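You operate a simulated robot arm through the tools that you are given. There is no shell and no other tool. Be economical: measure what you need, move in short steps, check, and stop when the job is done.

You run a simulated two-armed robot. Do the job below in one go: nothing can be reset, and whatever is moved stays where it is left.

Task
Brush the screen frame clean and fit its red thumb screw.
Fine: hold the frame still for both; brush back where it lay; the screw ends snug.

Only the result counts: the job must be done as asked and must still hold three seconds after the hand-in. Knocking over, shifting, dropping, spilling or breaking anything else fails it.

Robot
Two 7-joint arms with two-finger parallel grippers on one trunk, on a base that drives. Base frame: it is fixed to the floor where the robot stands at the start and does not move with it; the origin is under the middle of the robot, x ahead of it, y to its left, z up. Lengths are in m, angles in degrees, forces in N, time in s.
The left shoulder is at the start at [0.07, 0.133, 1.226], the right one opposite. With the tool pointing down near the work surface each hand reaches from about 0.1 to 0.62 m from the robot's upright axis, wherever it stands, measured 20 degrees to its own side. Places, roughly: boss of the screen frame [0.6, -0.4, 0.8]; sanding pad [0.75, -1, 0.75]; tile board [0.75, -1, 0.75]; tile [0.75, -2.25, 0.75]; hose end [0.75, -1.5, 0.75]; dust cap [0.75, -1.5, 1]; grit drum [0.75, -2.5, 0.75]; drum lid [0.75, -2.5, 1]; tile tray [0.75, -2.25, 0.75]; spare deck [0.75, -3, 0.75]; block magnet [0.5, -1.25, 0.75]; foam dauber [0.5, -1.75, 0.75]; try block [0.5, -2.5, 0.75]. Payload 1.57 kg a hand.
Tool frame (each hand has its own): the origin (TCP) lies between the finger pads and is the grasp point; the fingertips stand 0.03 m ahead of it; z points along the fingers, y is the line along which they close. The gripper opens to 0.08 m. The fingers are 0.017 m wide and 0.012 m thick; the gripper's body (0.04 by 0.082 m) begins 0.08 m behind the TCP.
Orientation is that of the tool frame in the base frame, as a unit quaternion [w, x, y, z]. With the fingers straight down and closing along the base's y, the tool's x points along the base's -x, its y along +y and its z along -z.

Tools
- The arms move only by the tool step_arm. It takes "left_motion", "right_motion" or both (then of equal length, played together; a hand with none holds still); each is a list of rows, each an object of numbers (a shift or turn left out is 0, a gripper value left out holds the last): "dx", "dy", "dz": the shift along the base's x, y, z in m; "ax", "ay", "az": the turn, a rotation vector about the base's x, y, z in degrees; "jaw": the finger opening in m, from 0 to 0.08. In form: [{"dx": .., "dy": .., "dz": .., "ax": .., "ay": .., "az": .., "jaw": ..}, ...]. A call has 1 to 20 rows; each row shifts and turns the commanded pose from where the row before left it. Each row takes 0.2 s and may step no farther than 0.05 m and 8.6 degrees from the row before; otherwise, or with a gripper value out of range, the whole call is refused. Where a pose cannot be reached the arm comes as near as it can. A force on the tool above 60 N (or 10 N above the force at the start of the call, whichever is more), or a blocked arm, ends the call early, and 0.2 s more pass. The fingers move at their own pace (about 0.153 m/s each) and stop on an object; they squeeze with about 35 N. The grip force told is the motor's: it shows also when the fingers shut on nothing. Time passes only in rows, and 0.2 s behind the last, so rows that do not move let the fingers close. The reply holds the time, the measured pose of the TCP, the force on the tool along the base axes, the opening and the grip force, in the units named above and with some noise, and new pictures: "show" is both (left out), scene, wrist or none (wrist: the cameras of the hands that moved).
- Cameras (640 x 400 px; columns grow to the right, rows downward): "scene" is now at [0.1244, -0.0157, 1.4349]; the picture's right is [-0.22, -0.98, 0.00], its down [-0.74, 0.17, -0.65] and it looks along [0.64, -0.14, -0.76] (base axes); focal length 214 px, centre (320, 200). "left" rides on the left gripper at [0.072, 0.006, -0.122] in its tool frame; the picture's right is [-0.09, 1.00, 0.00], its down [-0.84, -0.08, -0.54] and it looks along [-0.54, -0.05, 0.84] (tool axes); focal length 238 px, centre (320, 200). "right" rides on the right gripper at [0.072, -0.007, -0.122] in its tool frame; the picture's right is [0.09, 1.00, 0.00], its down [-0.84, 0.08, -0.54] and it looks along [-0.54, 0.05, 0.84] (tool axes); focal length 238 px, centre (320, 200). There is no depth. A picture from a camera that has moved, and an enlarged one, comes with that camera's place and axes in the base frame and with its lens.
- lift_body(by): slides the trunk up (or, below 0, down) by that many m; the arms and the scene camera ride with it, the base frame stays. It gives what a move gives, with no picture.
- roll_base(legs): drives the robot by 1 to 6 legs, each [ahead, left, turn to the left] in m, m and degrees, along the robot's own axes; the way and the turn of a leg run together, so that a leg with both is an arc; at most 1.5 m and 180 degrees a leg. The arms and the cameras ride along, it lands a little off, and it stops where it bumps. It gives what a move gives, and a new picture of the scene camera.
- head_to(pan, tilt): turns the head with the scene camera to pan (to the left, within 86 degrees either way) and tilt (down, from -29 to 69), counted from straight ahead of the robot. It gives what a move gives, and a new picture of the scene camera.
- close_up(camera, box): a new picture of the part [left, top, right, bottom] of that camera's present view, enlarged. No time passes.
- close_job(): hands the job in; it is judged then, once.

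Go step by step. Nothing tells you exact positions but the pictures and the camera data: compare them with the known pose of the tool, close in by small moves and look again before you grip or let go. The budget is 120 turns and 170 pictures, counting those below and the enlarged ones. Unless the task says otherwise, let go and move clear before handing in.

The tools are called after "Call:" as name(argument=value, ...) on one line, values as JSON. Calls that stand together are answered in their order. step_arm: Moves the arms, as the interface text tells. Its arguments: {"type":"object","properties":{"left_motion":{"type":"array"},"right_motion":{"type":"array"},"show":{"type":"string","enum":["both","scene","wrist","none"]}},"required":[]} The other tools are called the same way: lift_body (by) slides the trunk up or down; roll_base (legs) drives the base; head_to (pan, tilt) turns the head that bears the scene camera; close_up (camera, box) takes an enlarged picture of a part of a camera's view; close_job () hands the job in.

At the start:

```text
time: 0.0
left_position: [0.3881, -0.0322, 1.116]
left_orientation: [0.0, 0.001, 1.0, -0.001]
left_wrist_force: [-0.4, 0.3, 0.1]
left_finger_gap: 0.0802
left_gripper_force: 0.1
right_position: [0.3101, -0.4547, 1.1755]
right_orientation: [0.0, 0.0, 1.0, -0.001]
right_wrist_force: [0.2, -0.2, -0.9]
right_finger_gap: 0.0799
right_gripper_force: 0.1
trunk travel left (down, up): [-0.8, 0.14]
robot x, y, heading: [-0.0025, -0.0016, -0.2]
head pan, tilt: [-12.6, 49.2]
```

scene: 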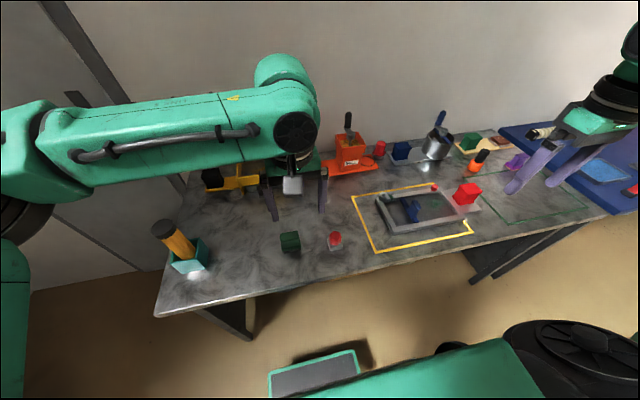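
right: 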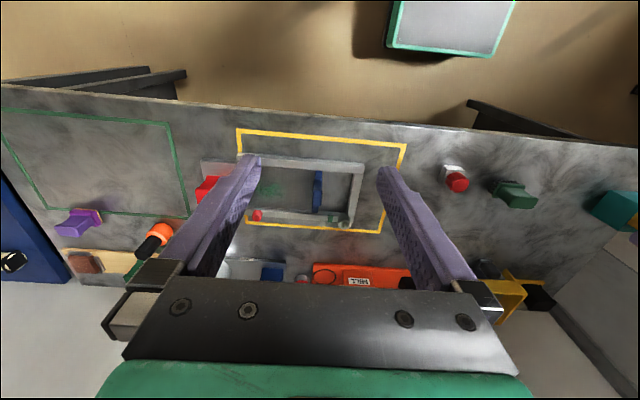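
left: 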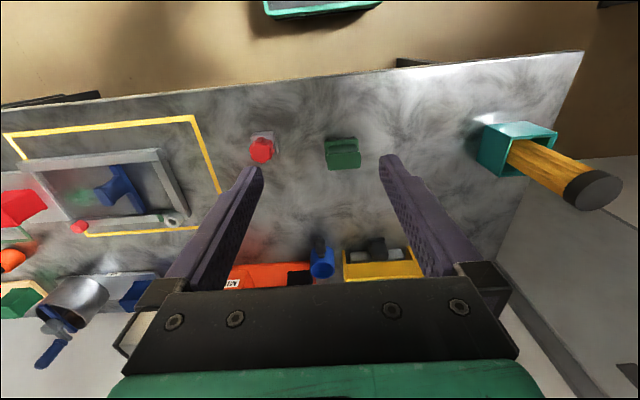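

The frame lies inside a yellow outline, with several tools around it. I'll look closer to find the brush, the red screw and the screw seat.

Call:
close_up(camera="scene", box=[340, 160, 500, 260])

Call:
close_up(camera="right", box=[200, 110, 520, 310])

Call:
close_up(camera="left", box=[0, 100, 360, 325])

Call:
close_up(camera="scene", box=[320, 100, 520, 225])

```text
4.00 times, centred on (420, 210) of scene
camera zoom: at [0.1244, -0.0157, 1.4349], right [-0.22, -0.98, 0.0], down [-0.74, 0.17, -0.65], along [0.64, -0.14, -0.76], focal length 858 px, centre (-80, 160)
```

zoom: 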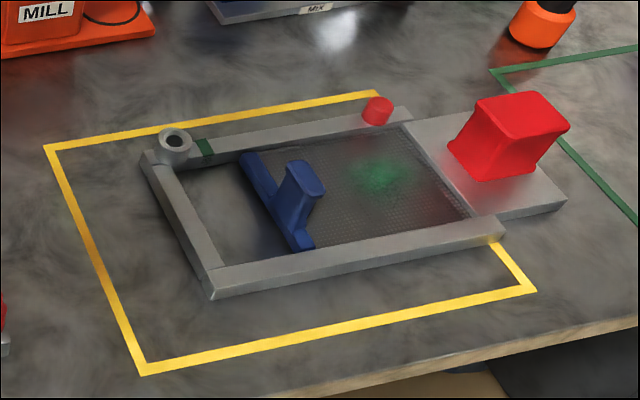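

```text
2.00 times, centred on (360, 210) of right
camera zoom: at [0.24, -0.4617, 1.2975], right [-0.09, 1.0, 0.0], down [0.84, 0.08, 0.54], along [0.54, 0.05, -0.84], focal length 477 px, centre (240, 180)
```

zoom: 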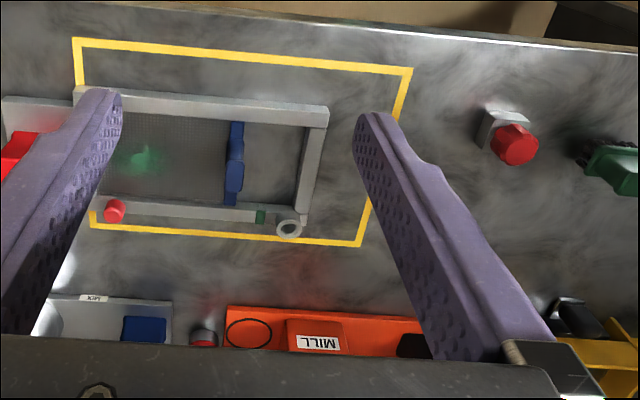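

```text
1.78 times, centred on (180, 212) of left
camera zoom: at [0.3157, -0.0254, 1.2382], right [0.09, 1.0, 0.0], down [0.84, -0.08, 0.54], along [0.54, -0.05, -0.84], focal length 424 px, centre (569, 178)
```

zoom: 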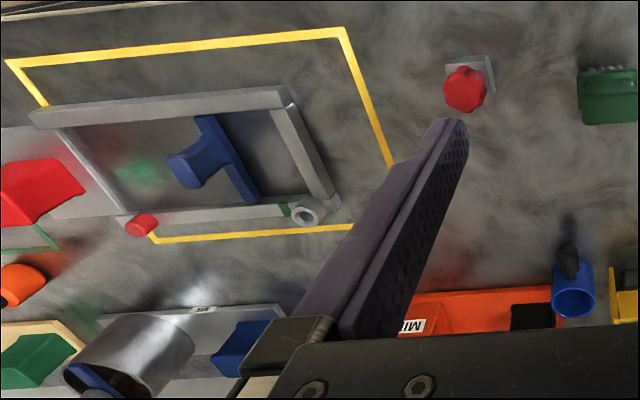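

```text
3.20 times, centred on (420, 162) of scene
camera zoom: at [0.1244, -0.0157, 1.4349], right [-0.22, -0.98, 0.0], down [-0.74, 0.17, -0.65], along [0.64, -0.14, -0.76], focal length 686 px, centre (0, 320)
```

zoom: 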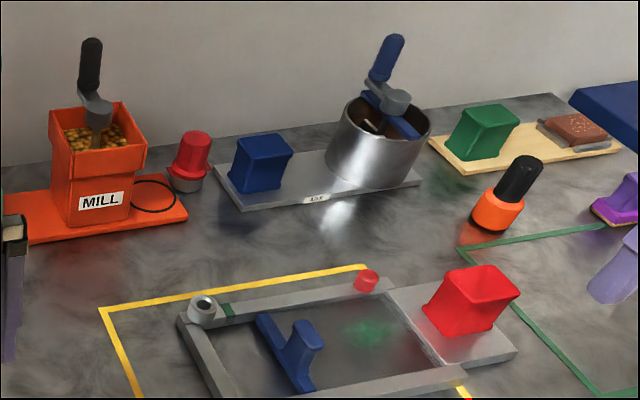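

I need closer views of the green bristled block, the red knobs and the frame.

Call:
close_up(camera="left", box=[220, 100, 400, 212])

Call:
close_up(camera="scene", box=[260, 200, 380, 275])

Call:
close_up(camera="left", box=[0, 110, 220, 247])

```text
3.56 times, centred on (310, 156) of left
camera zoom: at [0.3157, -0.0254, 1.2382], right [0.09, 1.0, 0.0], down [0.84, -0.08, 0.54], along [0.54, -0.05, -0.84], focal length 848 px, centre (356, 356)
```

zoom: 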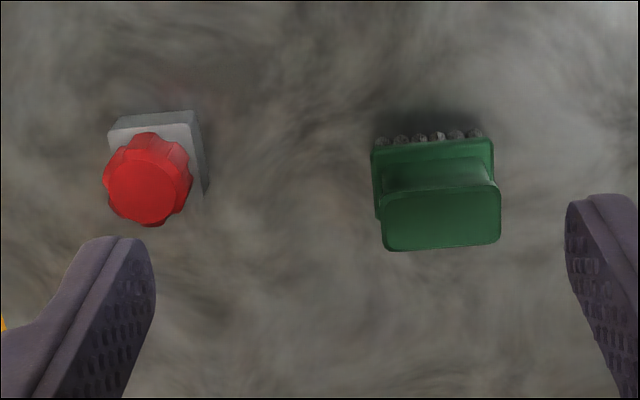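

```text
5.33 times, centred on (320, 238) of scene
camera zoom: at [0.1244, -0.0157, 1.4349], right [-0.22, -0.98, 0.0], down [-0.74, 0.17, -0.65], along [0.64, -0.14, -0.76], focal length 1144 px, centre (320, 0)
```

zoom: 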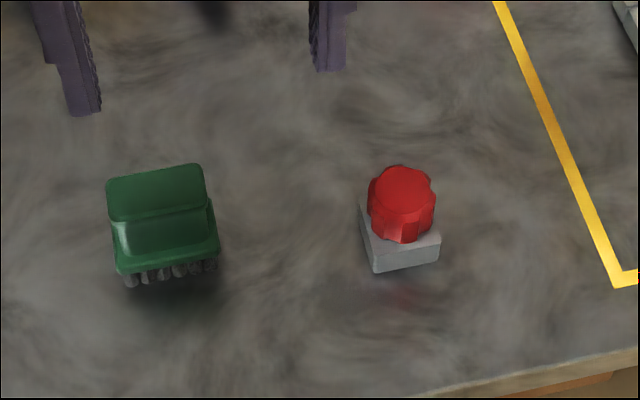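

```text
2.91 times, centred on (110, 178) of left
camera zoom: at [0.3157, -0.0254, 1.2382], right [0.09, 1.0, 0.0], down [0.84, -0.08, 0.54], along [0.54, -0.05, -0.84], focal length 693 px, centre (931, 262)
```

zoom: 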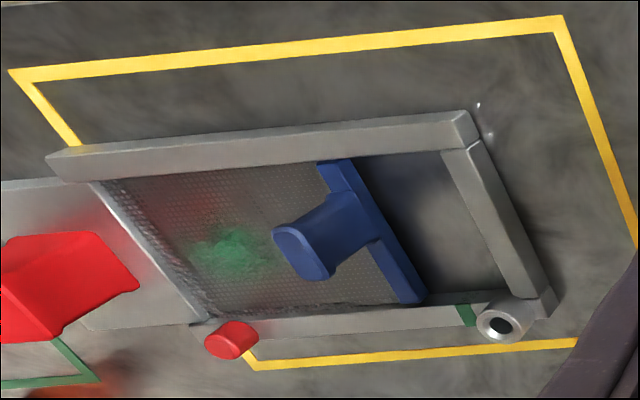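

Taking the green bristled block as the brush (about [0.50, 0.00]) and the red knob on its stand (about [0.47, -0.14]) as the screw. The frame's hold block is about [0.55, -0.69] and the boss about [0.605, -0.37]. I'll check under the table before driving.

Call:
head_to(pan=-30, tilt=69)

```text
time: 0.8
left_position: [0.3887, -0.0316, 1.1153]
left_orientation: [0.0, 0.0, 1.0, -0.001]
left_wrist_force: [-0.7, -0.6, -0.3]
left_finger_gap: 0.0797
left_gripper_force: 0.1
right_position: [0.3102, -0.4555, 1.176]
right_orientation: [0.001, 0.0, 1.0, 0.0]
right_wrist_force: [-0.3, -0.4, 0.6]
right_finger_gap: 0.0797
right_gripper_force: 0.0
trunk travel left (down, up): [-0.8, 0.14]
robot x, y, heading: [-0.0007, -0.0012, 0.3]
head pan, tilt: [-30.0, 68.8]
camera scene: at [0.0971, -0.0267, 1.4119], right [-0.5, -0.87, 0.0], down [-0.81, 0.47, -0.36], along [0.31, -0.18, -0.93], focal length 214 px, centre (320, 200)
```

scene: 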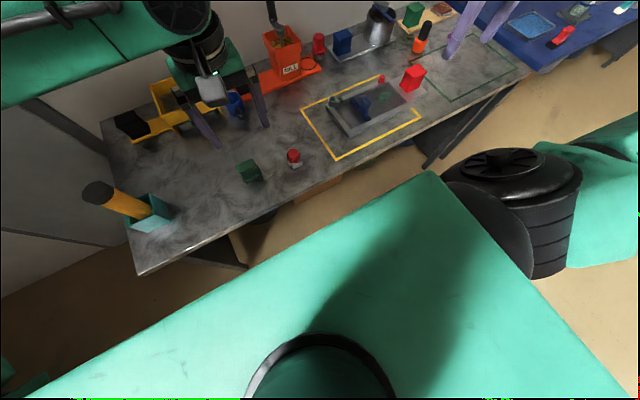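

Nothing stands in the floor path. I'll shift 0.35 m right and then 0.10 m ahead.

Call:
roll_base(legs=[[0, -0.36, 0], [0.1, 0, 0]])

Call:
head_to(pan=0, tilt=55)

```text
time: 3.9
left_position: [0.4847, -0.3963, 1.1177]
left_orientation: [0.002, 0.001, 1.0, 0.001]
left_wrist_force: [0.4, 1.0, 0.5]
left_finger_gap: 0.08
left_gripper_force: 0.1
right_position: [0.4061, -0.8194, 1.1769]
right_orientation: [0.002, 0.001, 1.0, 0.001]
right_wrist_force: [-0.2, -0.1, 0.3]
right_finger_gap: 0.08
right_gripper_force: 0.0
trunk travel left (down, up): [-0.8, 0.14]
robot x, y, heading: [0.0999, -0.3634, 0.2]
head pan, tilt: [-30.0, 68.8]
camera scene: at [0.193, -0.3906, 1.4122], right [-0.5, -0.87, 0.0], down [-0.81, 0.47, -0.36], along [0.32, -0.18, -0.93], focal length 214 px, centre (320, 200)
```

scene: 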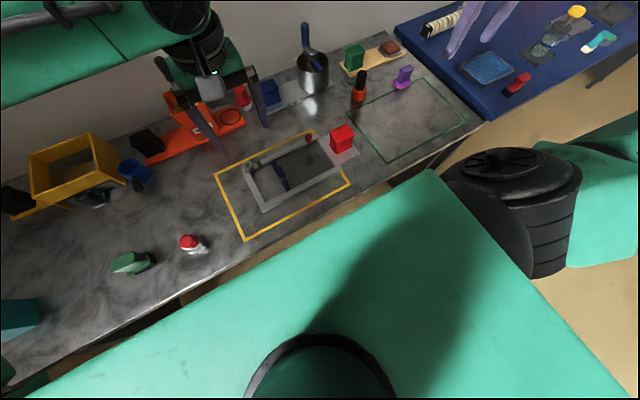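

```text
time: 4.9
left_position: [0.4884, -0.3967, 1.1172]
left_orientation: [0.0, 0.001, 1.0, 0.001]
left_wrist_force: [0.1, 0.6, -0.1]
left_finger_gap: 0.0799
left_gripper_force: 0.0
right_position: [0.409, -0.8187, 1.1759]
right_orientation: [0.0, -0.001, 1.0, 0.0]
right_wrist_force: [0.0, -0.5, 0.3]
right_finger_gap: 0.0799
right_gripper_force: 0.1
trunk travel left (down, up): [-0.8, 0.14]
robot x, y, heading: [0.0996, -0.3638, -0.1]
head pan, tilt: [0.0, 55.0]
camera scene: at [0.22, -0.3623, 1.4273], right [0.0, -1.0, 0.0], down [-0.82, 0.0, -0.57], along [0.57, 0.0, -0.82], focal length 214 px, centre (320, 200)
```

scene: 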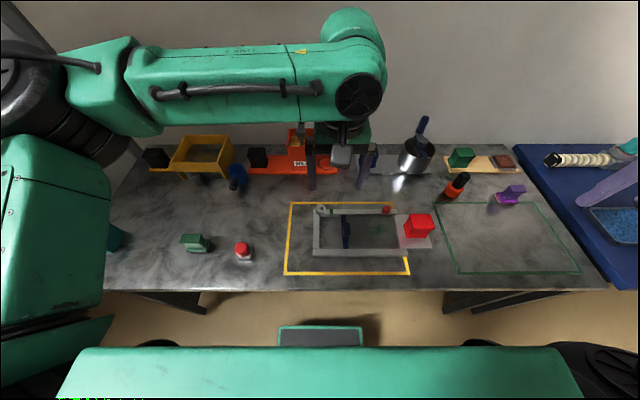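

The view is now clear. I'll move the left hand above the brush and the right hand above the hold block.

Call:
step_arm(left_motion=[{"dy": 0.045, "dz": -0.012}, {"dy": 0.045, "dz": -0.012}, {"dy": 0.045, "dz": -0.012}, {"dy": 0.045, "dz": -0.012}, {"dy": 0.045, "dz": -0.012}, {"dy": 0.045, "dz": -0.012}, {"dy": 0.045, "dz": -0.012}, {"dy": 0.045, "dz": -0.012}, {"dy": 0.04, "dz": -0.01}, {}], right_motion=[{"dx": 0.015, "dy": 0.015, "dz": -0.02}, {"dx": 0.015, "dy": 0.015, "dz": -0.02}, {"dx": 0.015, "dy": 0.015, "dz": -0.02}, {"dx": 0.015, "dy": 0.015, "dz": -0.02}, {"dx": 0.015, "dy": 0.015, "dz": -0.02}, {"dx": 0.015, "dy": 0.015, "dz": -0.02}, {"dx": 0.015, "dy": 0.015, "dz": -0.02}, {"dx": 0.015, "dy": 0.015, "dz": -0.02}, {"dx": 0.01, "dy": 0.01, "dz": -0.01}, {}])

```text
time: 7.1
left_position: [0.487, 0.0036, 1.0111]
left_orientation: [0.0, 0.002, 1.0, 0.0]
left_wrist_force: [0.1, -0.3, -0.3]
left_finger_gap: 0.0798
left_gripper_force: 0.0
right_position: [0.5386, -0.6903, 1.0061]
right_orientation: [0.001, 0.0, 1.0, -0.001]
right_wrist_force: [0.2, -0.3, 0.0]
right_finger_gap: 0.08
right_gripper_force: 0.0
trunk travel left (down, up): [-0.8, 0.14]
robot x, y, heading: [0.101, -0.3643, -0.3]
head pan, tilt: [0.0, 55.0]
camera scene: at [0.2199, -0.3629, 1.4274], right [0.0, -1.0, 0.0], down [-0.82, 0.0, -0.57], along [0.57, 0.0, -0.82], focal length 214 px, centre (320, 200)
camera right: at [0.468, -0.6966, 1.128], right [-0.09, 1.0, 0.0], down [0.84, 0.08, 0.54], along [0.54, 0.05, -0.84], focal length 238 px, centre (320, 200)
camera left: at [0.4142, 0.0105, 1.1327], right [0.1, 1.0, 0.0], down [0.84, -0.08, 0.54], along [0.54, -0.05, -0.84], focal length 238 px, centre (320, 200)
```

scene: 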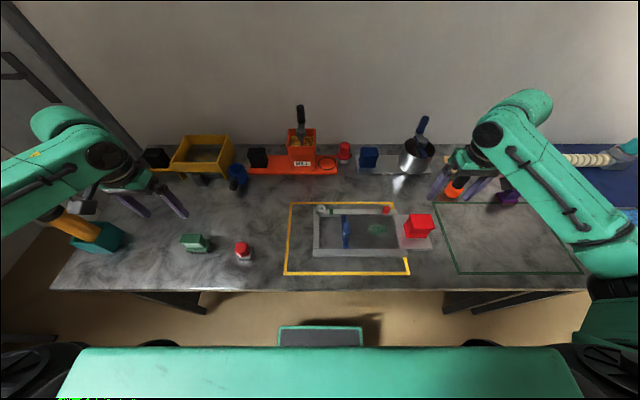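
right: 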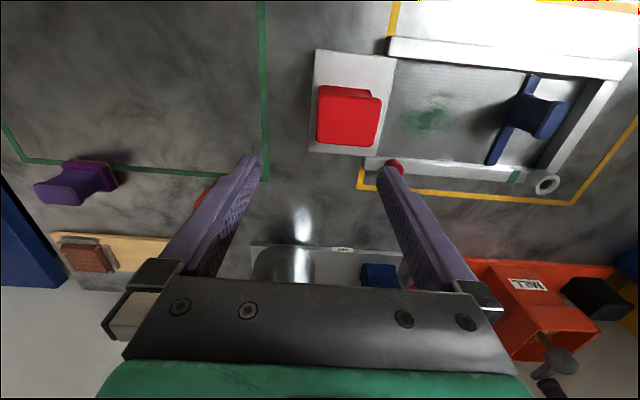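
left: 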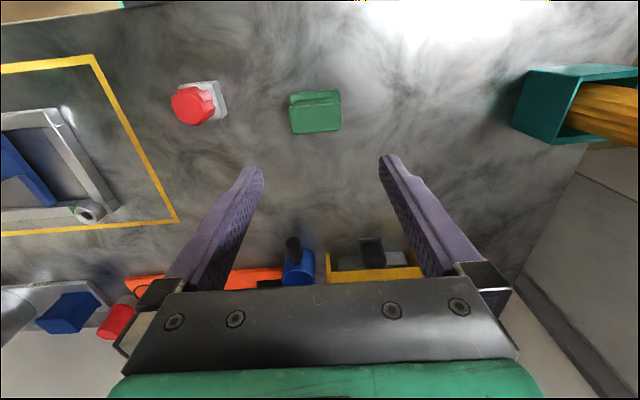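

Call:
close_up(camera="left", box=[140, 60, 380, 210])

Call:
close_up(camera="right", box=[260, 20, 640, 220])

Call:
close_up(camera="scene", box=[160, 220, 280, 280])

Call:
close_up(camera="scene", box=[280, 190, 460, 290])

```text
2.67 times, centred on (260, 135) of left
camera zoom: at [0.4142, 0.0105, 1.1327], right [0.1, 1.0, 0.0], down [0.84, -0.08, 0.54], along [0.54, -0.05, -0.84], focal length 636 px, centre (480, 373)
```

zoom: 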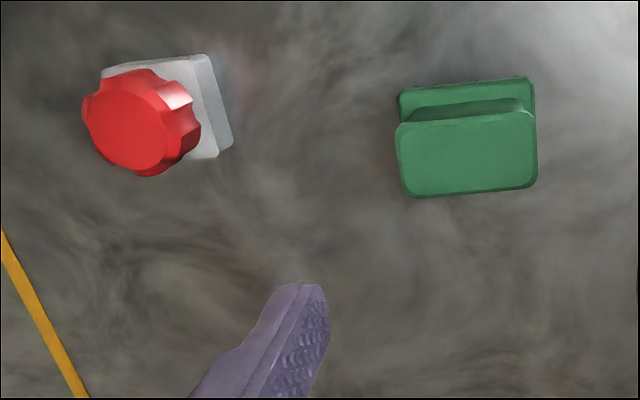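

```text
1.68 times, centred on (450, 120) of right
camera zoom: at [0.468, -0.6966, 1.128], right [-0.09, 1.0, 0.0], down [0.84, 0.08, 0.54], along [0.54, 0.05, -0.84], focal length 401 px, centre (101, 335)
```

zoom: 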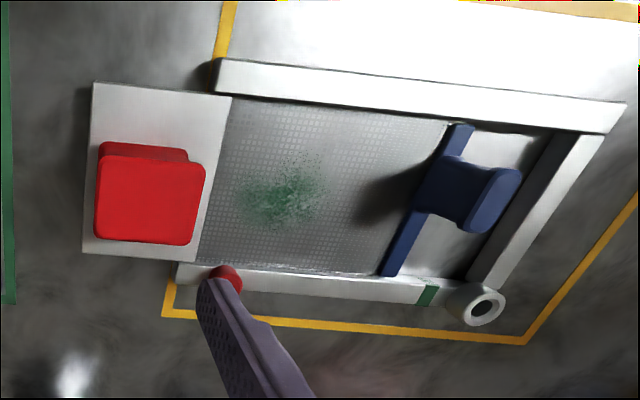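

```text
5.33 times, centred on (220, 250) of scene
camera zoom: at [0.2199, -0.3629, 1.4274], right [0.0, -1.0, 0.0], down [-0.82, 0.0, -0.57], along [0.57, 0.0, -0.82], focal length 1144 px, centre (853, -67)
```

zoom: 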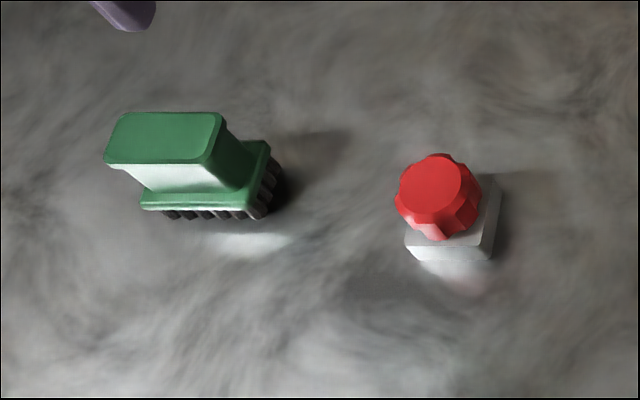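

```text
3.56 times, centred on (370, 240) of scene
camera zoom: at [0.2199, -0.3629, 1.4274], right [0.0, -1.0, 0.0], down [-0.82, 0.0, -0.57], along [0.57, 0.0, -0.82], focal length 763 px, centre (142, 58)
```

zoom: 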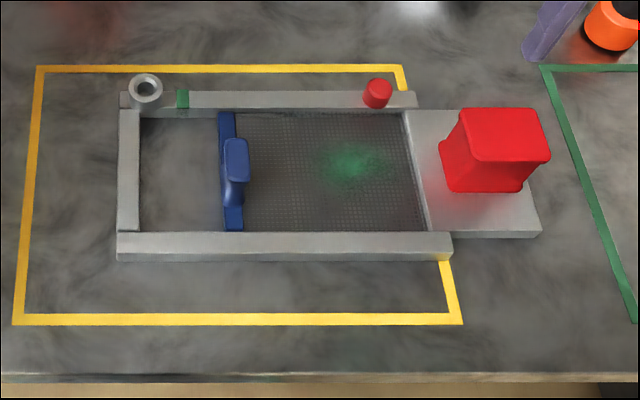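

Positions triangulate well: brush top (0.476, 0.0, 0.872), screw knob (0.455, -0.141, 0.856), hold block top (0.527, -0.661, 0.877). The dirt patch is about (0.534, -0.55) and the boss top (0.598, -0.366, 0.837). I'll turn both grippers 90° outward so they close along x, and descend partway.

Call:
step_arm(left_motion=[{"az": -8.2, "dx": -0.001, "dz": -0.005}, {"az": -8.2, "dx": -0.001, "dz": -0.005}, {"az": -8.2, "dx": -0.001, "dz": -0.005}, {"az": -8.2, "dx": -0.001, "dz": -0.005}, {"az": -8.2, "dx": -0.001, "dz": -0.005}, {"az": -8.2, "dx": -0.001, "dz": -0.005}, {"az": -8.2, "dx": -0.001, "dz": -0.005}, {"az": -8.2, "dx": -0.001, "dz": -0.005}, {"az": -8.2, "dx": -0.001, "dz": -0.005}, {"az": -8.2, "dx": -0.001, "dz": -0.005}, {"az": -8.0, "dx": -0.001}, {}], right_motion=[{"az": 8.2, "dx": -0.001, "dy": 0.003, "dz": -0.004}, {"az": 8.2, "dx": -0.001, "dy": 0.003, "dz": -0.004}, {"az": 8.2, "dx": -0.001, "dy": 0.003, "dz": -0.004}, {"az": 8.2, "dx": -0.001, "dy": 0.003, "dz": -0.004}, {"az": 8.2, "dx": -0.001, "dy": 0.003, "dz": -0.004}, {"az": 8.2, "dx": -0.001, "dy": 0.003, "dz": -0.004}, {"az": 8.2, "dx": -0.001, "dy": 0.003, "dz": -0.004}, {"az": 8.2, "dx": -0.001, "dy": 0.003, "dz": -0.004}, {"az": 8.2, "dx": -0.001, "dy": 0.003, "dz": -0.004}, {"az": 8.2, "dx": -0.001, "dy": 0.003}, {"az": 8.0, "dx": -0.001}, {}])

```text
time: 9.7
left_position: [0.476, 0.003, 0.9596]
left_orientation: [-0.001, 0.708, 0.706, 0.0]
left_wrist_force: [-0.7, 0.2, 0.0]
left_finger_gap: 0.0799
left_gripper_force: 0.2
right_position: [0.5295, -0.6599, 0.9707]
right_orientation: [0.0, 0.708, -0.706, 0.0]
right_wrist_force: [-0.4, -0.2, -0.6]
right_finger_gap: 0.0799
right_gripper_force: 0.2
trunk travel left (down, up): [-0.8, 0.14]
robot x, y, heading: [0.0994, -0.3669, -0.0]
head pan, tilt: [0.0, 55.0]
camera scene: at [0.2201, -0.3622, 1.4273], right [0.0, -1.0, 0.0], down [-0.82, 0.0, -0.57], along [0.57, 0.0, -0.82], focal length 214 px, centre (320, 200)
camera right: at [0.537, -0.7309, 1.0918], right [-1.0, -0.09, 0.0], down [-0.08, 0.84, 0.54], along [-0.05, 0.54, -0.84], focal length 238 px, centre (320, 200)
camera left: at [0.4823, 0.0754, 1.0818], right [1.0, -0.1, 0.0], down [-0.08, -0.84, 0.54], along [-0.05, -0.54, -0.84], focal length 238 px, centre (320, 200)
```

scene: 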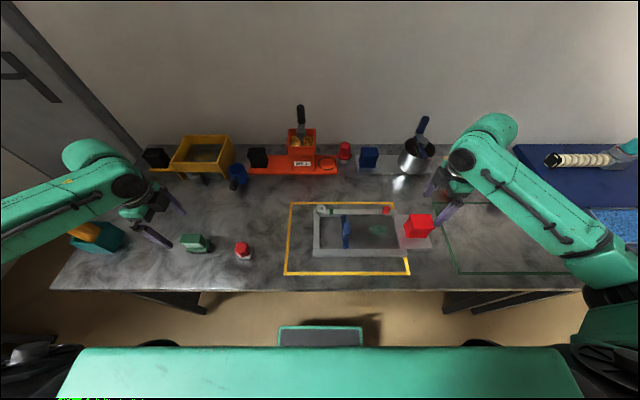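
right: 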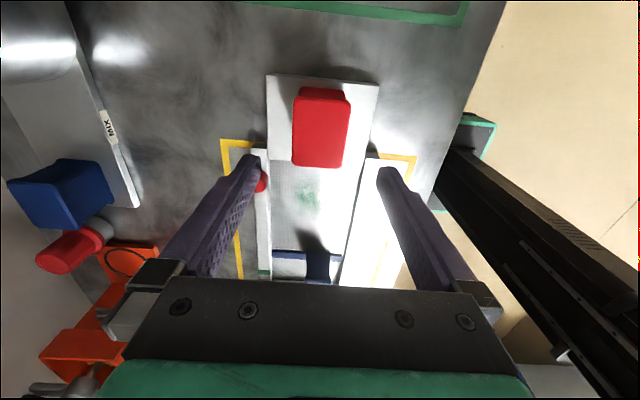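
left: 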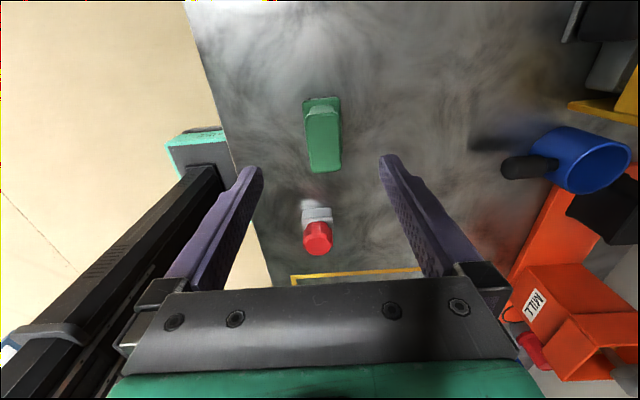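

Both hands are aligned over their targets. I'll lower both around the handles and check centring before closing.

Call:
step_arm(left_motion=[{"dx": 0.001, "dy": -0.001, "dz": -0.03}, {"dz": -0.03}, {"dz": -0.02}, {"dz": -0.0115}, {}], right_motion=[{"dz": -0.03, "dy": -0.002}, {"dz": -0.03, "dy": -0.002}, {"dz": -0.03}, {"dz": -0.018}, {}])

Call:
close_up(camera="right", box=[220, 80, 420, 205])

Call:
close_up(camera="left", box=[220, 80, 420, 205])

```text
time: 10.9
left_position: [0.478, 0.0017, 0.8701]
left_orientation: [0.001, 0.707, 0.707, 0.0]
left_wrist_force: [0.8, 0.4, -0.2]
left_finger_gap: 0.0799
left_gripper_force: 0.0
right_position: [0.5288, -0.6633, 0.8616]
right_orientation: [-0.001, -0.707, 0.708, 0.0]
right_wrist_force: [0.3, 0.5, 0.1]
right_finger_gap: 0.0801
right_gripper_force: 0.0
trunk travel left (down, up): [-0.8, 0.14]
robot x, y, heading: [0.101, -0.3624, -0.1]
head pan, tilt: [0.0, 55.0]
camera scene: at [0.2198, -0.3622, 1.4274], right [0.0, -1.0, 0.0], down [-0.82, 0.0, -0.57], along [0.57, 0.0, -0.82], focal length 214 px, centre (320, 200)
camera right: at [0.5367, -0.7346, 0.9828], right [-1.0, -0.09, 0.0], down [-0.08, 0.84, 0.54], along [-0.05, 0.54, -0.84], focal length 238 px, centre (320, 200)
camera left: at [0.4836, 0.0747, 0.9916], right [1.0, -0.09, 0.0], down [-0.08, -0.84, 0.54], along [-0.05, -0.54, -0.84], focal length 238 px, centre (320, 200)
```

scene: 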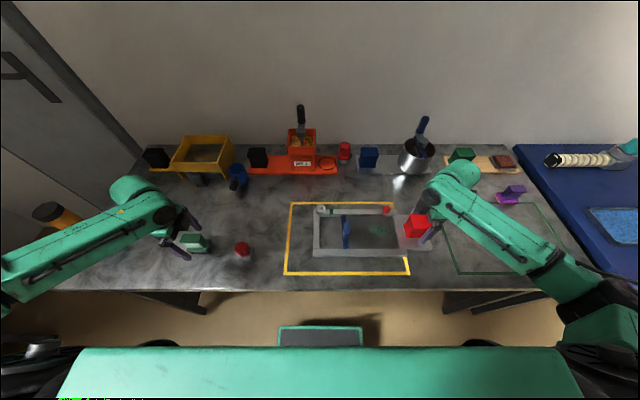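
right: 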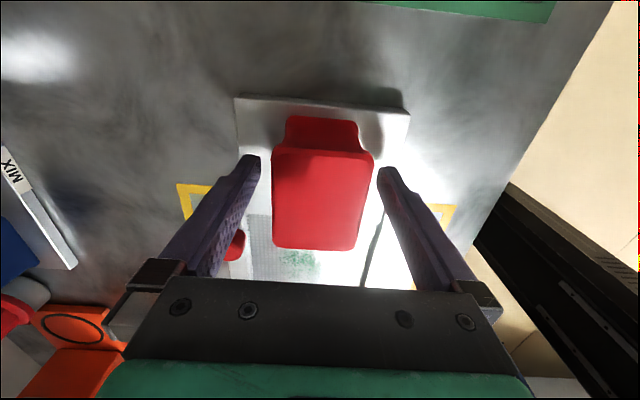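
left: 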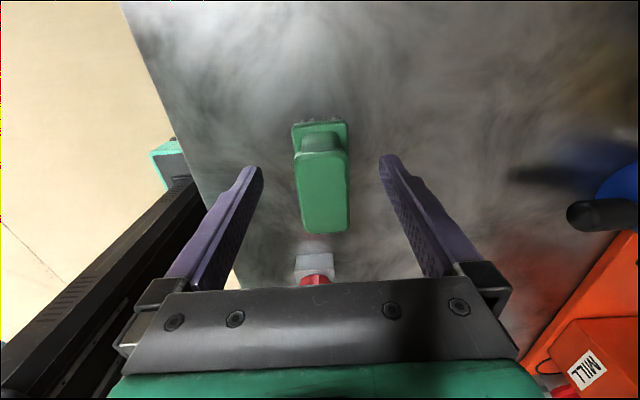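

```text
3.20 times, centred on (320, 142) of right
camera zoom: at [0.5367, -0.7346, 0.9828], right [-1.0, -0.09, 0.0], down [-0.08, 0.84, 0.54], along [-0.05, 0.54, -0.84], focal length 763 px, centre (320, 384)
```

zoom: 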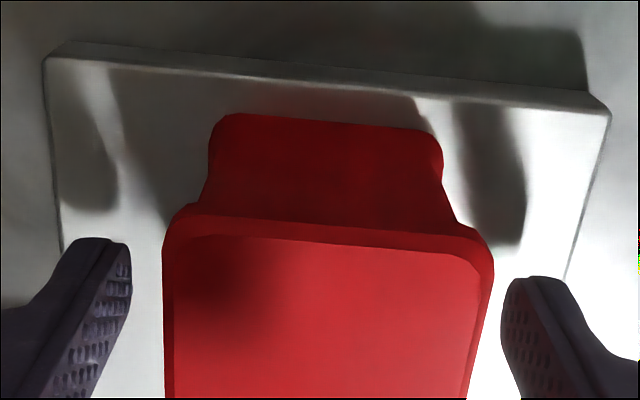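

```text
3.20 times, centred on (320, 142) of left
camera zoom: at [0.4836, 0.0747, 0.9916], right [1.0, -0.09, 0.0], down [-0.08, -0.84, 0.54], along [-0.05, -0.54, -0.84], focal length 763 px, centre (320, 384)
```

zoom: 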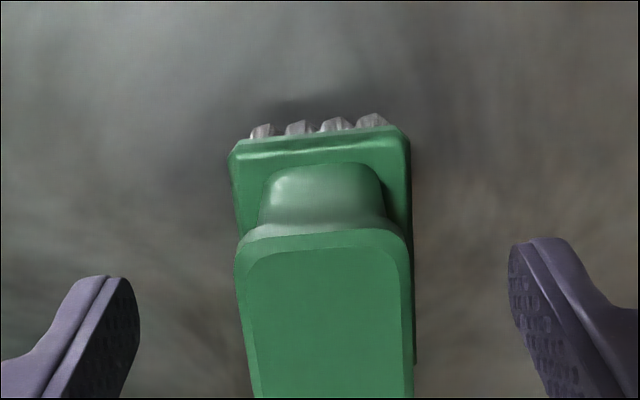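

Both are centred to about a millimetre. Closing both grippers.

Call:
step_arm(left_motion=[{"jaw": 0.04}, {"jaw": 0.03}, {"jaw": 0.0}, {}, {}], right_motion=[{"dx": 0.001, "jaw": 0.06}, {"jaw": 0.05}, {"jaw": 0.04}, {"jaw": 0.0}, {}])

```text
time: 12.1
left_position: [0.4772, 0.0015, 0.8688]
left_orientation: [0.0, 0.708, 0.707, 0.0]
left_wrist_force: [0.6, 0.0, 0.4]
left_finger_gap: 0.0296
left_gripper_force: 34.8
right_position: [0.5297, -0.663, 0.8616]
right_orientation: [-0.001, 0.707, -0.707, 0.0]
right_wrist_force: [-0.4, 0.1, -0.5]
right_finger_gap: 0.0499
right_gripper_force: 34.5
trunk travel left (down, up): [-0.8, 0.14]
robot x, y, heading: [0.0994, -0.3624, -0.3]
head pan, tilt: [0.0, 55.0]
camera scene: at [0.2203, -0.3623, 1.4273], right [0.0, -1.0, 0.0], down [-0.82, 0.0, -0.57], along [0.57, 0.0, -0.82], focal length 214 px, centre (320, 200)
camera right: at [0.5378, -0.7345, 0.9831], right [-1.0, -0.09, 0.0], down [-0.08, 0.84, 0.54], along [-0.05, 0.54, -0.84], focal length 238 px, centre (320, 200)
camera left: at [0.4838, 0.0747, 0.9917], right [1.0, -0.09, 0.0], down [-0.08, -0.84, 0.54], along [-0.05, -0.54, -0.84], focal length 238 px, centre (320, 200)
```

scene: 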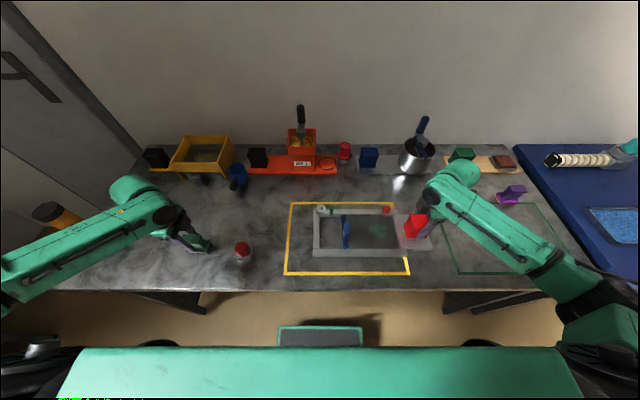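
right: 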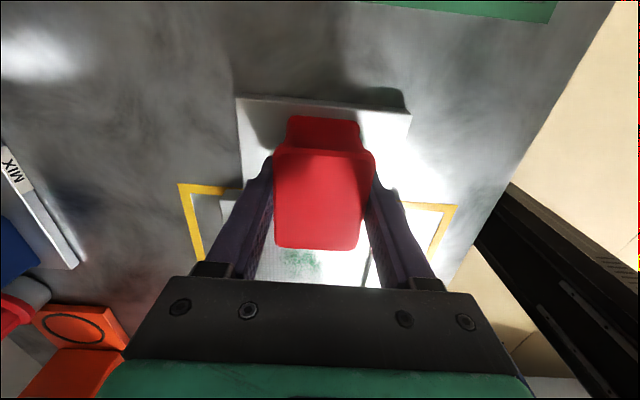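
left: 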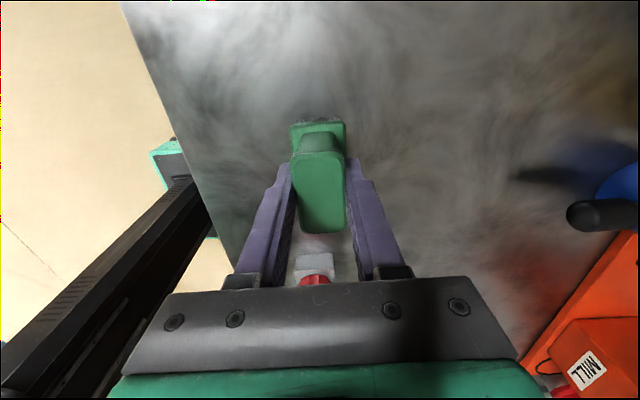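

Both are gripped. I'll lift the brush and carry it to hover near the dirt patch.

Call:
step_arm(left_motion=[{"dz": 0.04}, {"dz": 0.04}, {"dz": 0.03}, {"dx": 0.005, "dy": -0.045}, {"dx": 0.005, "dy": -0.045}, {"dx": 0.005, "dy": -0.045}, {"dx": 0.005, "dy": -0.045}, {"dx": 0.005, "dy": -0.045}, {"dx": 0.005, "dy": -0.045}, {"dx": 0.005, "dy": -0.045}, {"dx": 0.005, "dy": -0.045}, {"dx": 0.005, "dy": -0.045}, {"dx": 0.005, "dy": -0.045}, {"dy": -0.045}, {}])

```text
time: 15.3
left_position: [0.5284, -0.4929, 0.9791]
left_orientation: [0.0, 0.708, 0.707, 0.0]
left_wrist_force: [-0.2, 0.5, -0.5]
left_finger_gap: 0.0291
left_gripper_force: 35.4
right_position: [0.53, -0.6616, 0.8612]
right_orientation: [0.0, -0.707, 0.707, 0.0]
right_wrist_force: [0.5, -0.3, 0.1]
right_finger_gap: 0.0495
right_gripper_force: 34.8
trunk travel left (down, up): [-0.8, 0.14]
robot x, y, heading: [0.1013, -0.3638, -0.3]
head pan, tilt: [0.0, 55.0]
camera scene: at [0.2206, -0.3615, 1.4273], right [0.0, -1.0, 0.0], down [-0.82, 0.0, -0.57], along [0.57, 0.0, -0.82], focal length 214 px, centre (320, 200)
camera left: at [0.535, -0.4212, 1.101], right [1.0, -0.09, 0.0], down [-0.08, -0.84, 0.54], along [-0.05, -0.54, -0.84], focal length 238 px, centre (320, 200)
```

scene: 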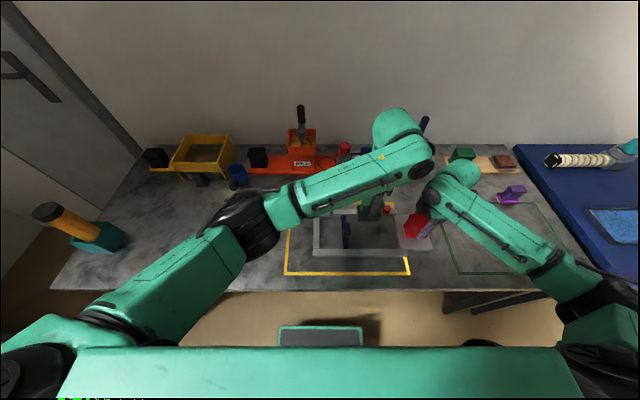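
left: 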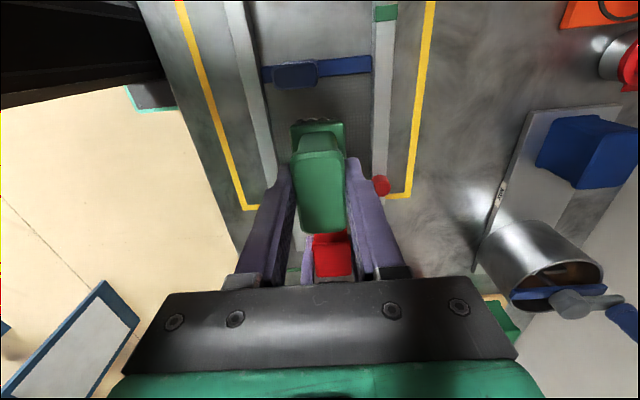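

Call:
close_up(camera="scene", box=[320, 100, 500, 260])

Call:
close_up(camera="right", box=[0, 0, 640, 400])

```text
2.50 times, centred on (410, 180) of scene
camera zoom: at [0.2206, -0.3615, 1.4273], right [0.0, -1.0, 0.0], down [-0.82, 0.0, -0.57], along [0.57, 0.0, -0.82], focal length 536 px, centre (95, 250)
```

zoom: 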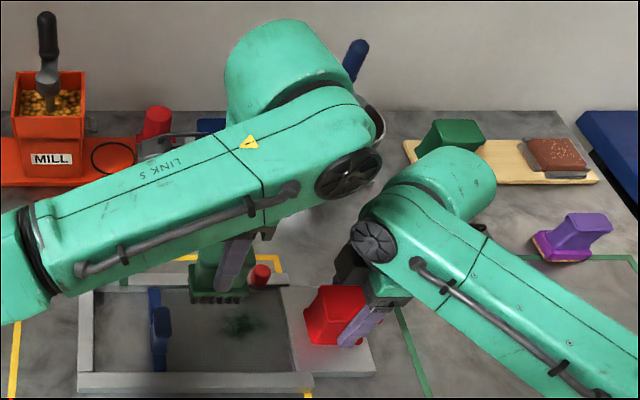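

```text
1.00 times, centred on (320, 200) of right
camera zoom: at [0.538, -0.7341, 0.9831], right [-1.0, -0.09, 0.0], down [-0.08, 0.84, 0.54], along [-0.05, 0.54, -0.84], focal length 238 px, centre (320, 200)
```

zoom: 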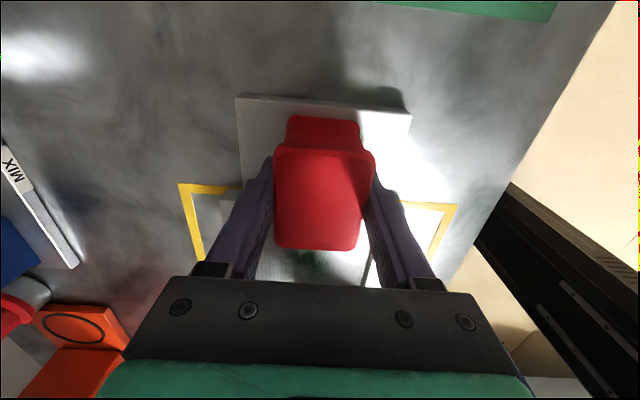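

The wrists would come too close at the patch. I'll release the hold block, lean the right hand 34° outward (to -y) about its grip point, and grip again.

Call:
step_arm(right_motion=[{"jaw": 0.08}, {}, {"ax": 8.5}, {"ax": 8.5}, {"ax": 8.5}, {"ax": 8.5}, {}], show="both")

```text
time: 16.9
left_position: [0.5289, -0.4939, 0.9798]
left_orientation: [0.0, 0.708, 0.707, 0.0]
left_wrist_force: [0.1, 0.0, -1.7]
left_finger_gap: 0.0295
left_gripper_force: 34.7
right_position: [0.5289, -0.6626, 0.8623]
right_orientation: [0.207, -0.675, 0.677, 0.207]
right_wrist_force: [-0.1, 0.5, -0.3]
right_finger_gap: 0.0801
right_gripper_force: 0.1
trunk travel left (down, up): [-0.8, 0.14]
robot x, y, heading: [0.1019, -0.3658, 0.0]
head pan, tilt: [0.0, 55.0]
camera scene: at [0.2202, -0.362, 1.4273], right [0.0, -1.0, 0.0], down [-0.82, 0.0, -0.57], along [0.57, 0.0, -0.82], focal length 214 px, centre (320, 200)
camera right: at [0.537, -0.7902, 0.922], right [-1.0, -0.08, -0.05], down [-0.08, 0.39, 0.92], along [-0.05, 0.92, -0.39], focal length 238 px, centre (320, 200)
```

scene: 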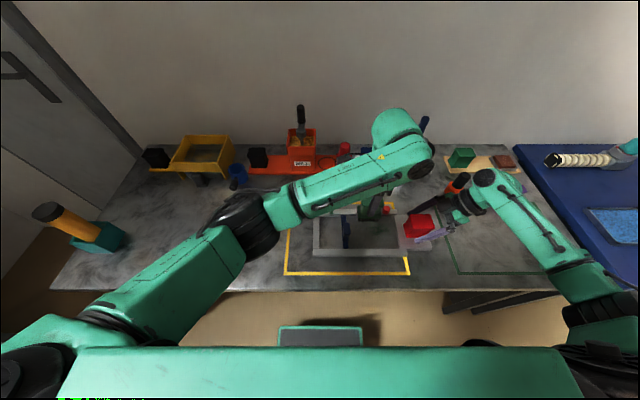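
right: 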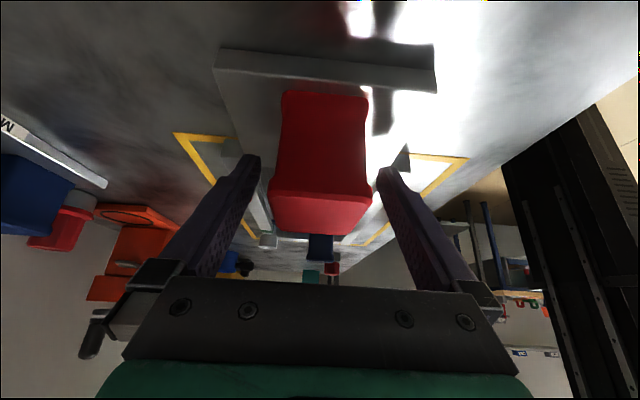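

Plenty of clearance now. Re-gripping the hold block and stepping the brush over the patch.

Call:
step_arm(right_motion=[{"dx": 0.001, "jaw": 0.055}, {"jaw": 0.04}, {"jaw": 0.0}, {}, {}], left_motion=[{}, {}, {}, {"dy": -0.02}, {"dy": -0.02}], show="scene")

Call:
close_up(camera="scene", box=[320, 100, 500, 260])

```text
time: 18.1
left_position: [0.5255, -0.5344, 0.9796]
left_orientation: [0.0, 0.708, 0.706, 0.0]
left_wrist_force: [0.0, -0.7, -0.3]
left_finger_gap: 0.029
left_gripper_force: 35.3
right_position: [0.5309, -0.6623, 0.8623]
right_orientation: [-0.207, 0.676, -0.676, -0.207]
right_wrist_force: [-0.2, 0.8, 0.1]
right_finger_gap: 0.0498
right_gripper_force: 34.9
trunk travel left (down, up): [-0.8, 0.14]
robot x, y, heading: [0.1, -0.365, 0.2]
head pan, tilt: [0.0, 55.0]
camera scene: at [0.22, -0.3634, 1.4273], right [0.0, -1.0, 0.0], down [-0.82, 0.0, -0.57], along [0.57, 0.0, -0.82], focal length 214 px, centre (320, 200)
```

scene: 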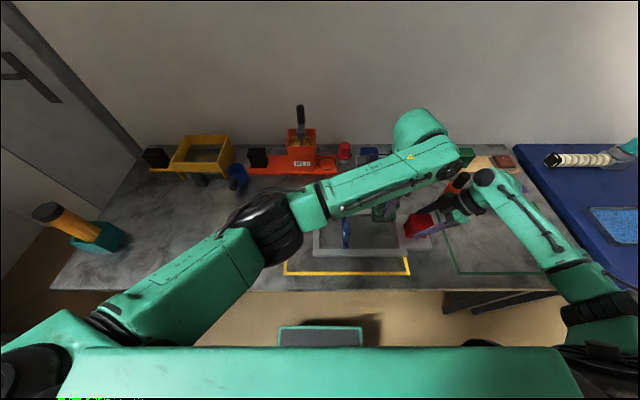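

```text
2.50 times, centred on (410, 180) of scene
camera zoom: at [0.22, -0.3634, 1.4273], right [0.0, -1.0, 0.0], down [-0.82, 0.0, -0.57], along [0.57, 0.0, -0.82], focal length 536 px, centre (95, 250)
```

zoom: 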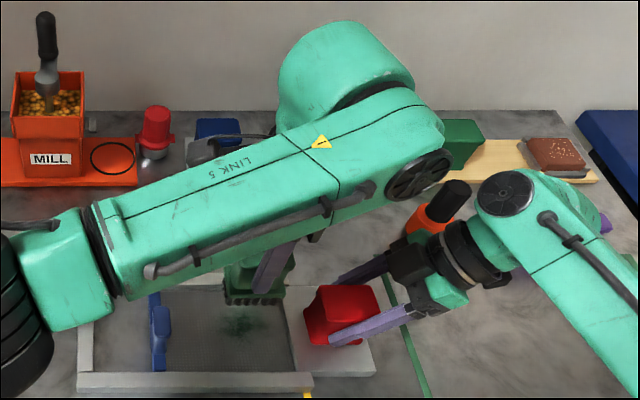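

Descending gently toward the screen over the patch.

Call:
step_arm(left_motion=[{"dx": 0.005, "dy": -0.008, "dz": -0.03}, {"dx": 0.004, "dy": -0.008, "dz": -0.03}, {"dz": -0.02}, {"dz": -0.005}, {}], show="wrist")

Call:
close_up(camera="scene", box=[320, 140, 460, 270])

```text
time: 19.3
left_position: [0.538, -0.5346, 0.8999]
left_orientation: [0.0, 0.707, 0.707, 0.0]
left_wrist_force: [-1.5, 0.9, -1.2]
left_finger_gap: 0.0295
left_gripper_force: 34.9
left hand out of reach, approached as far as the arm can: row 2, 3
right_position: [0.529, -0.6631, 0.8608]
right_orientation: [0.205, -0.676, 0.676, 0.207]
right_wrist_force: [-0.5, -0.6, -0.4]
right_finger_gap: 0.0499
right_gripper_force: 35.2
trunk travel left (down, up): [-0.8, 0.14]
robot x, y, heading: [0.0992, -0.3634, 0.0]
head pan, tilt: [0.0, 55.0]
camera left: at [0.5449, -0.4616, 1.0228], right [1.0, -0.09, 0.0], down [-0.08, -0.84, 0.54], along [-0.05, -0.54, -0.84], focal length 238 px, centre (320, 200)
```

left: 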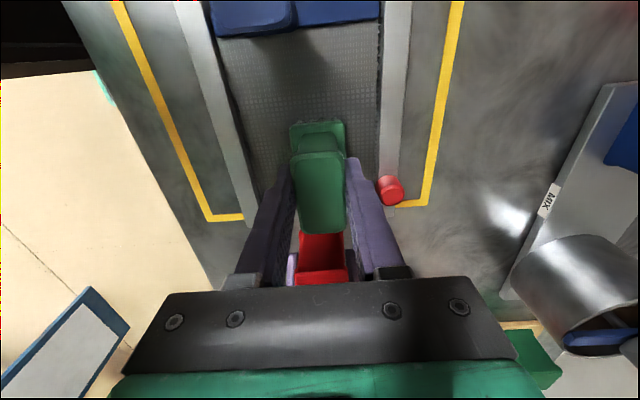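

```text
3.08 times, centred on (390, 205) of scene
camera zoom: at [0.2204, -0.3627, 1.4273], right [0.0, -1.0, 0.0], down [-0.82, 0.0, -0.57], along [0.57, 0.0, -0.82], focal length 660 px, centre (105, 185)
```

zoom: 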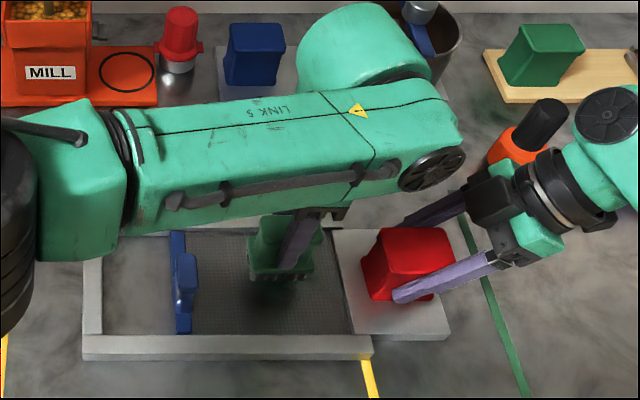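

The left arm is limited here, probably at the wrist yaw. I'll yaw the brush back by 25° and see if the reach comes.

Call:
step_arm(left_motion=[{"az": 8.4}, {"az": 8.4}, {"az": 8.4}, {}, {}], show="scene")

```text
time: 20.5
left_position: [0.539, -0.5332, 0.9014]
left_orientation: [0.0, 0.535, 0.845, 0.001]
left_wrist_force: [1.2, 0.2, 2.4]
left_finger_gap: 0.0289
left_gripper_force: 35.1
right_position: [0.5302, -0.6621, 0.8607]
right_orientation: [0.206, -0.676, 0.677, 0.207]
right_wrist_force: [-0.5, -0.5, -1.0]
right_finger_gap: 0.0498
right_gripper_force: 35.3
trunk travel left (down, up): [-0.8, 0.14]
robot x, y, heading: [0.1003, -0.3631, -0.2]
head pan, tilt: [0.0, 55.0]
camera scene: at [0.2203, -0.3626, 1.4273], right [0.0, -1.0, 0.0], down [-0.82, 0.0, -0.57], along [0.57, 0.0, -0.82], focal length 214 px, centre (320, 200)
```

scene: 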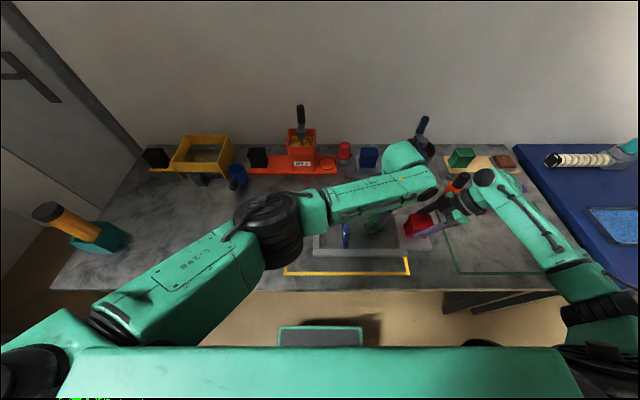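

Call:
step_arm(left_motion=[{"dy": -0.008}, {"dy": -0.008}, {"dz": -0.005}, {}], show="none")

```text
time: 21.5
left_position: [0.5364, -0.5349, 0.8981]
left_orientation: [0.002, 0.537, 0.844, 0.0]
left_wrist_force: [4.1, 1.7, 31.6]
left_finger_gap: 0.0292
left_gripper_force: 34.6
left hand out of reach, approached as far as the arm can: row 1, 2
right_position: [0.5285, -0.6627, 0.8614]
right_orientation: [0.207, -0.675, 0.677, 0.207]
right_wrist_force: [0.9, -2.7, -15.0]
right_finger_gap: 0.0496
right_gripper_force: 34.8
trunk travel left (down, up): [-0.8, 0.14]
robot x, y, heading: [0.1011, -0.3644, -0.1]
head pan, tilt: [0.0, 55.0]
```

Something is in contact at 31 N. I'll back up a few millimetres and look.

Call:
step_arm(left_motion=[{"dz": 0.004}, {}], show="wrist")

Call:
close_up(camera="scene", box=[320, 180, 440, 260])

Call:
close_up(camera="right", box=[200, 180, 420, 290])

```text
time: 22.1
left_position: [0.5367, -0.5335, 0.8978]
left_orientation: [-0.002, 0.536, 0.844, -0.001]
left_wrist_force: [0.9, -1.2, 2.3]
left_finger_gap: 0.0291
left_gripper_force: 35.0
right_position: [0.5299, -0.6627, 0.862]
right_orientation: [0.208, -0.676, 0.676, 0.207]
right_wrist_force: [-1.3, -0.6, -3.1]
right_finger_gap: 0.0497
right_gripper_force: 35.2
trunk travel left (down, up): [-0.8, 0.14]
robot x, y, heading: [0.0979, -0.3626, 0.1]
head pan, tilt: [0.0, 55.0]
camera left: at [0.5131, -0.465, 1.0207], right [0.94, 0.34, 0.0], down [0.29, -0.79, 0.54], along [0.18, -0.51, -0.84], focal length 238 px, centre (320, 200)
```

left: 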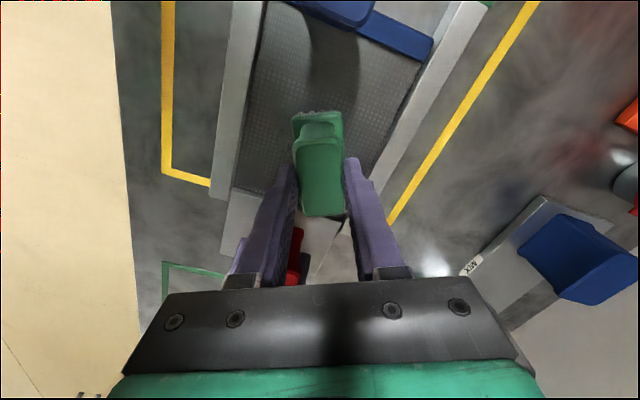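

```text
5.00 times, centred on (380, 220) of scene
camera zoom: at [0.221, -0.3625, 1.427], right [0.0, -1.0, 0.0], down [-0.82, 0.0, -0.57], along [0.57, 0.0, -0.82], focal length 1072 px, centre (20, 100)
```

zoom: 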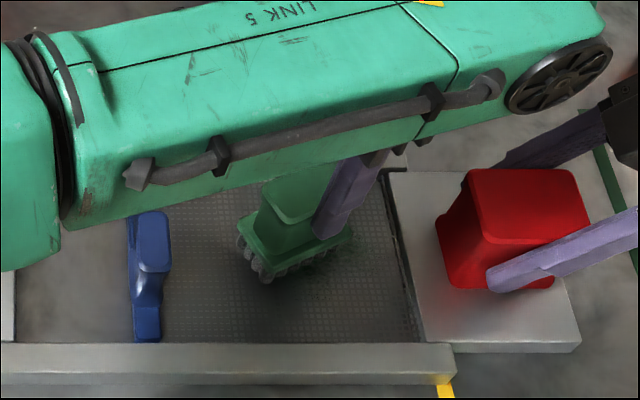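

```text
2.91 times, centred on (310, 235) of right
camera zoom: at [0.5387, -0.7903, 0.9221], right [-1.0, -0.08, -0.05], down [-0.08, 0.39, 0.92], along [-0.05, 0.92, -0.39], focal length 693 px, centre (349, 98)
```

zoom: 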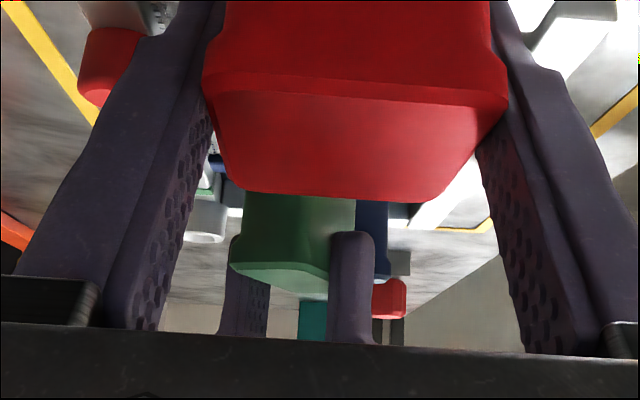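

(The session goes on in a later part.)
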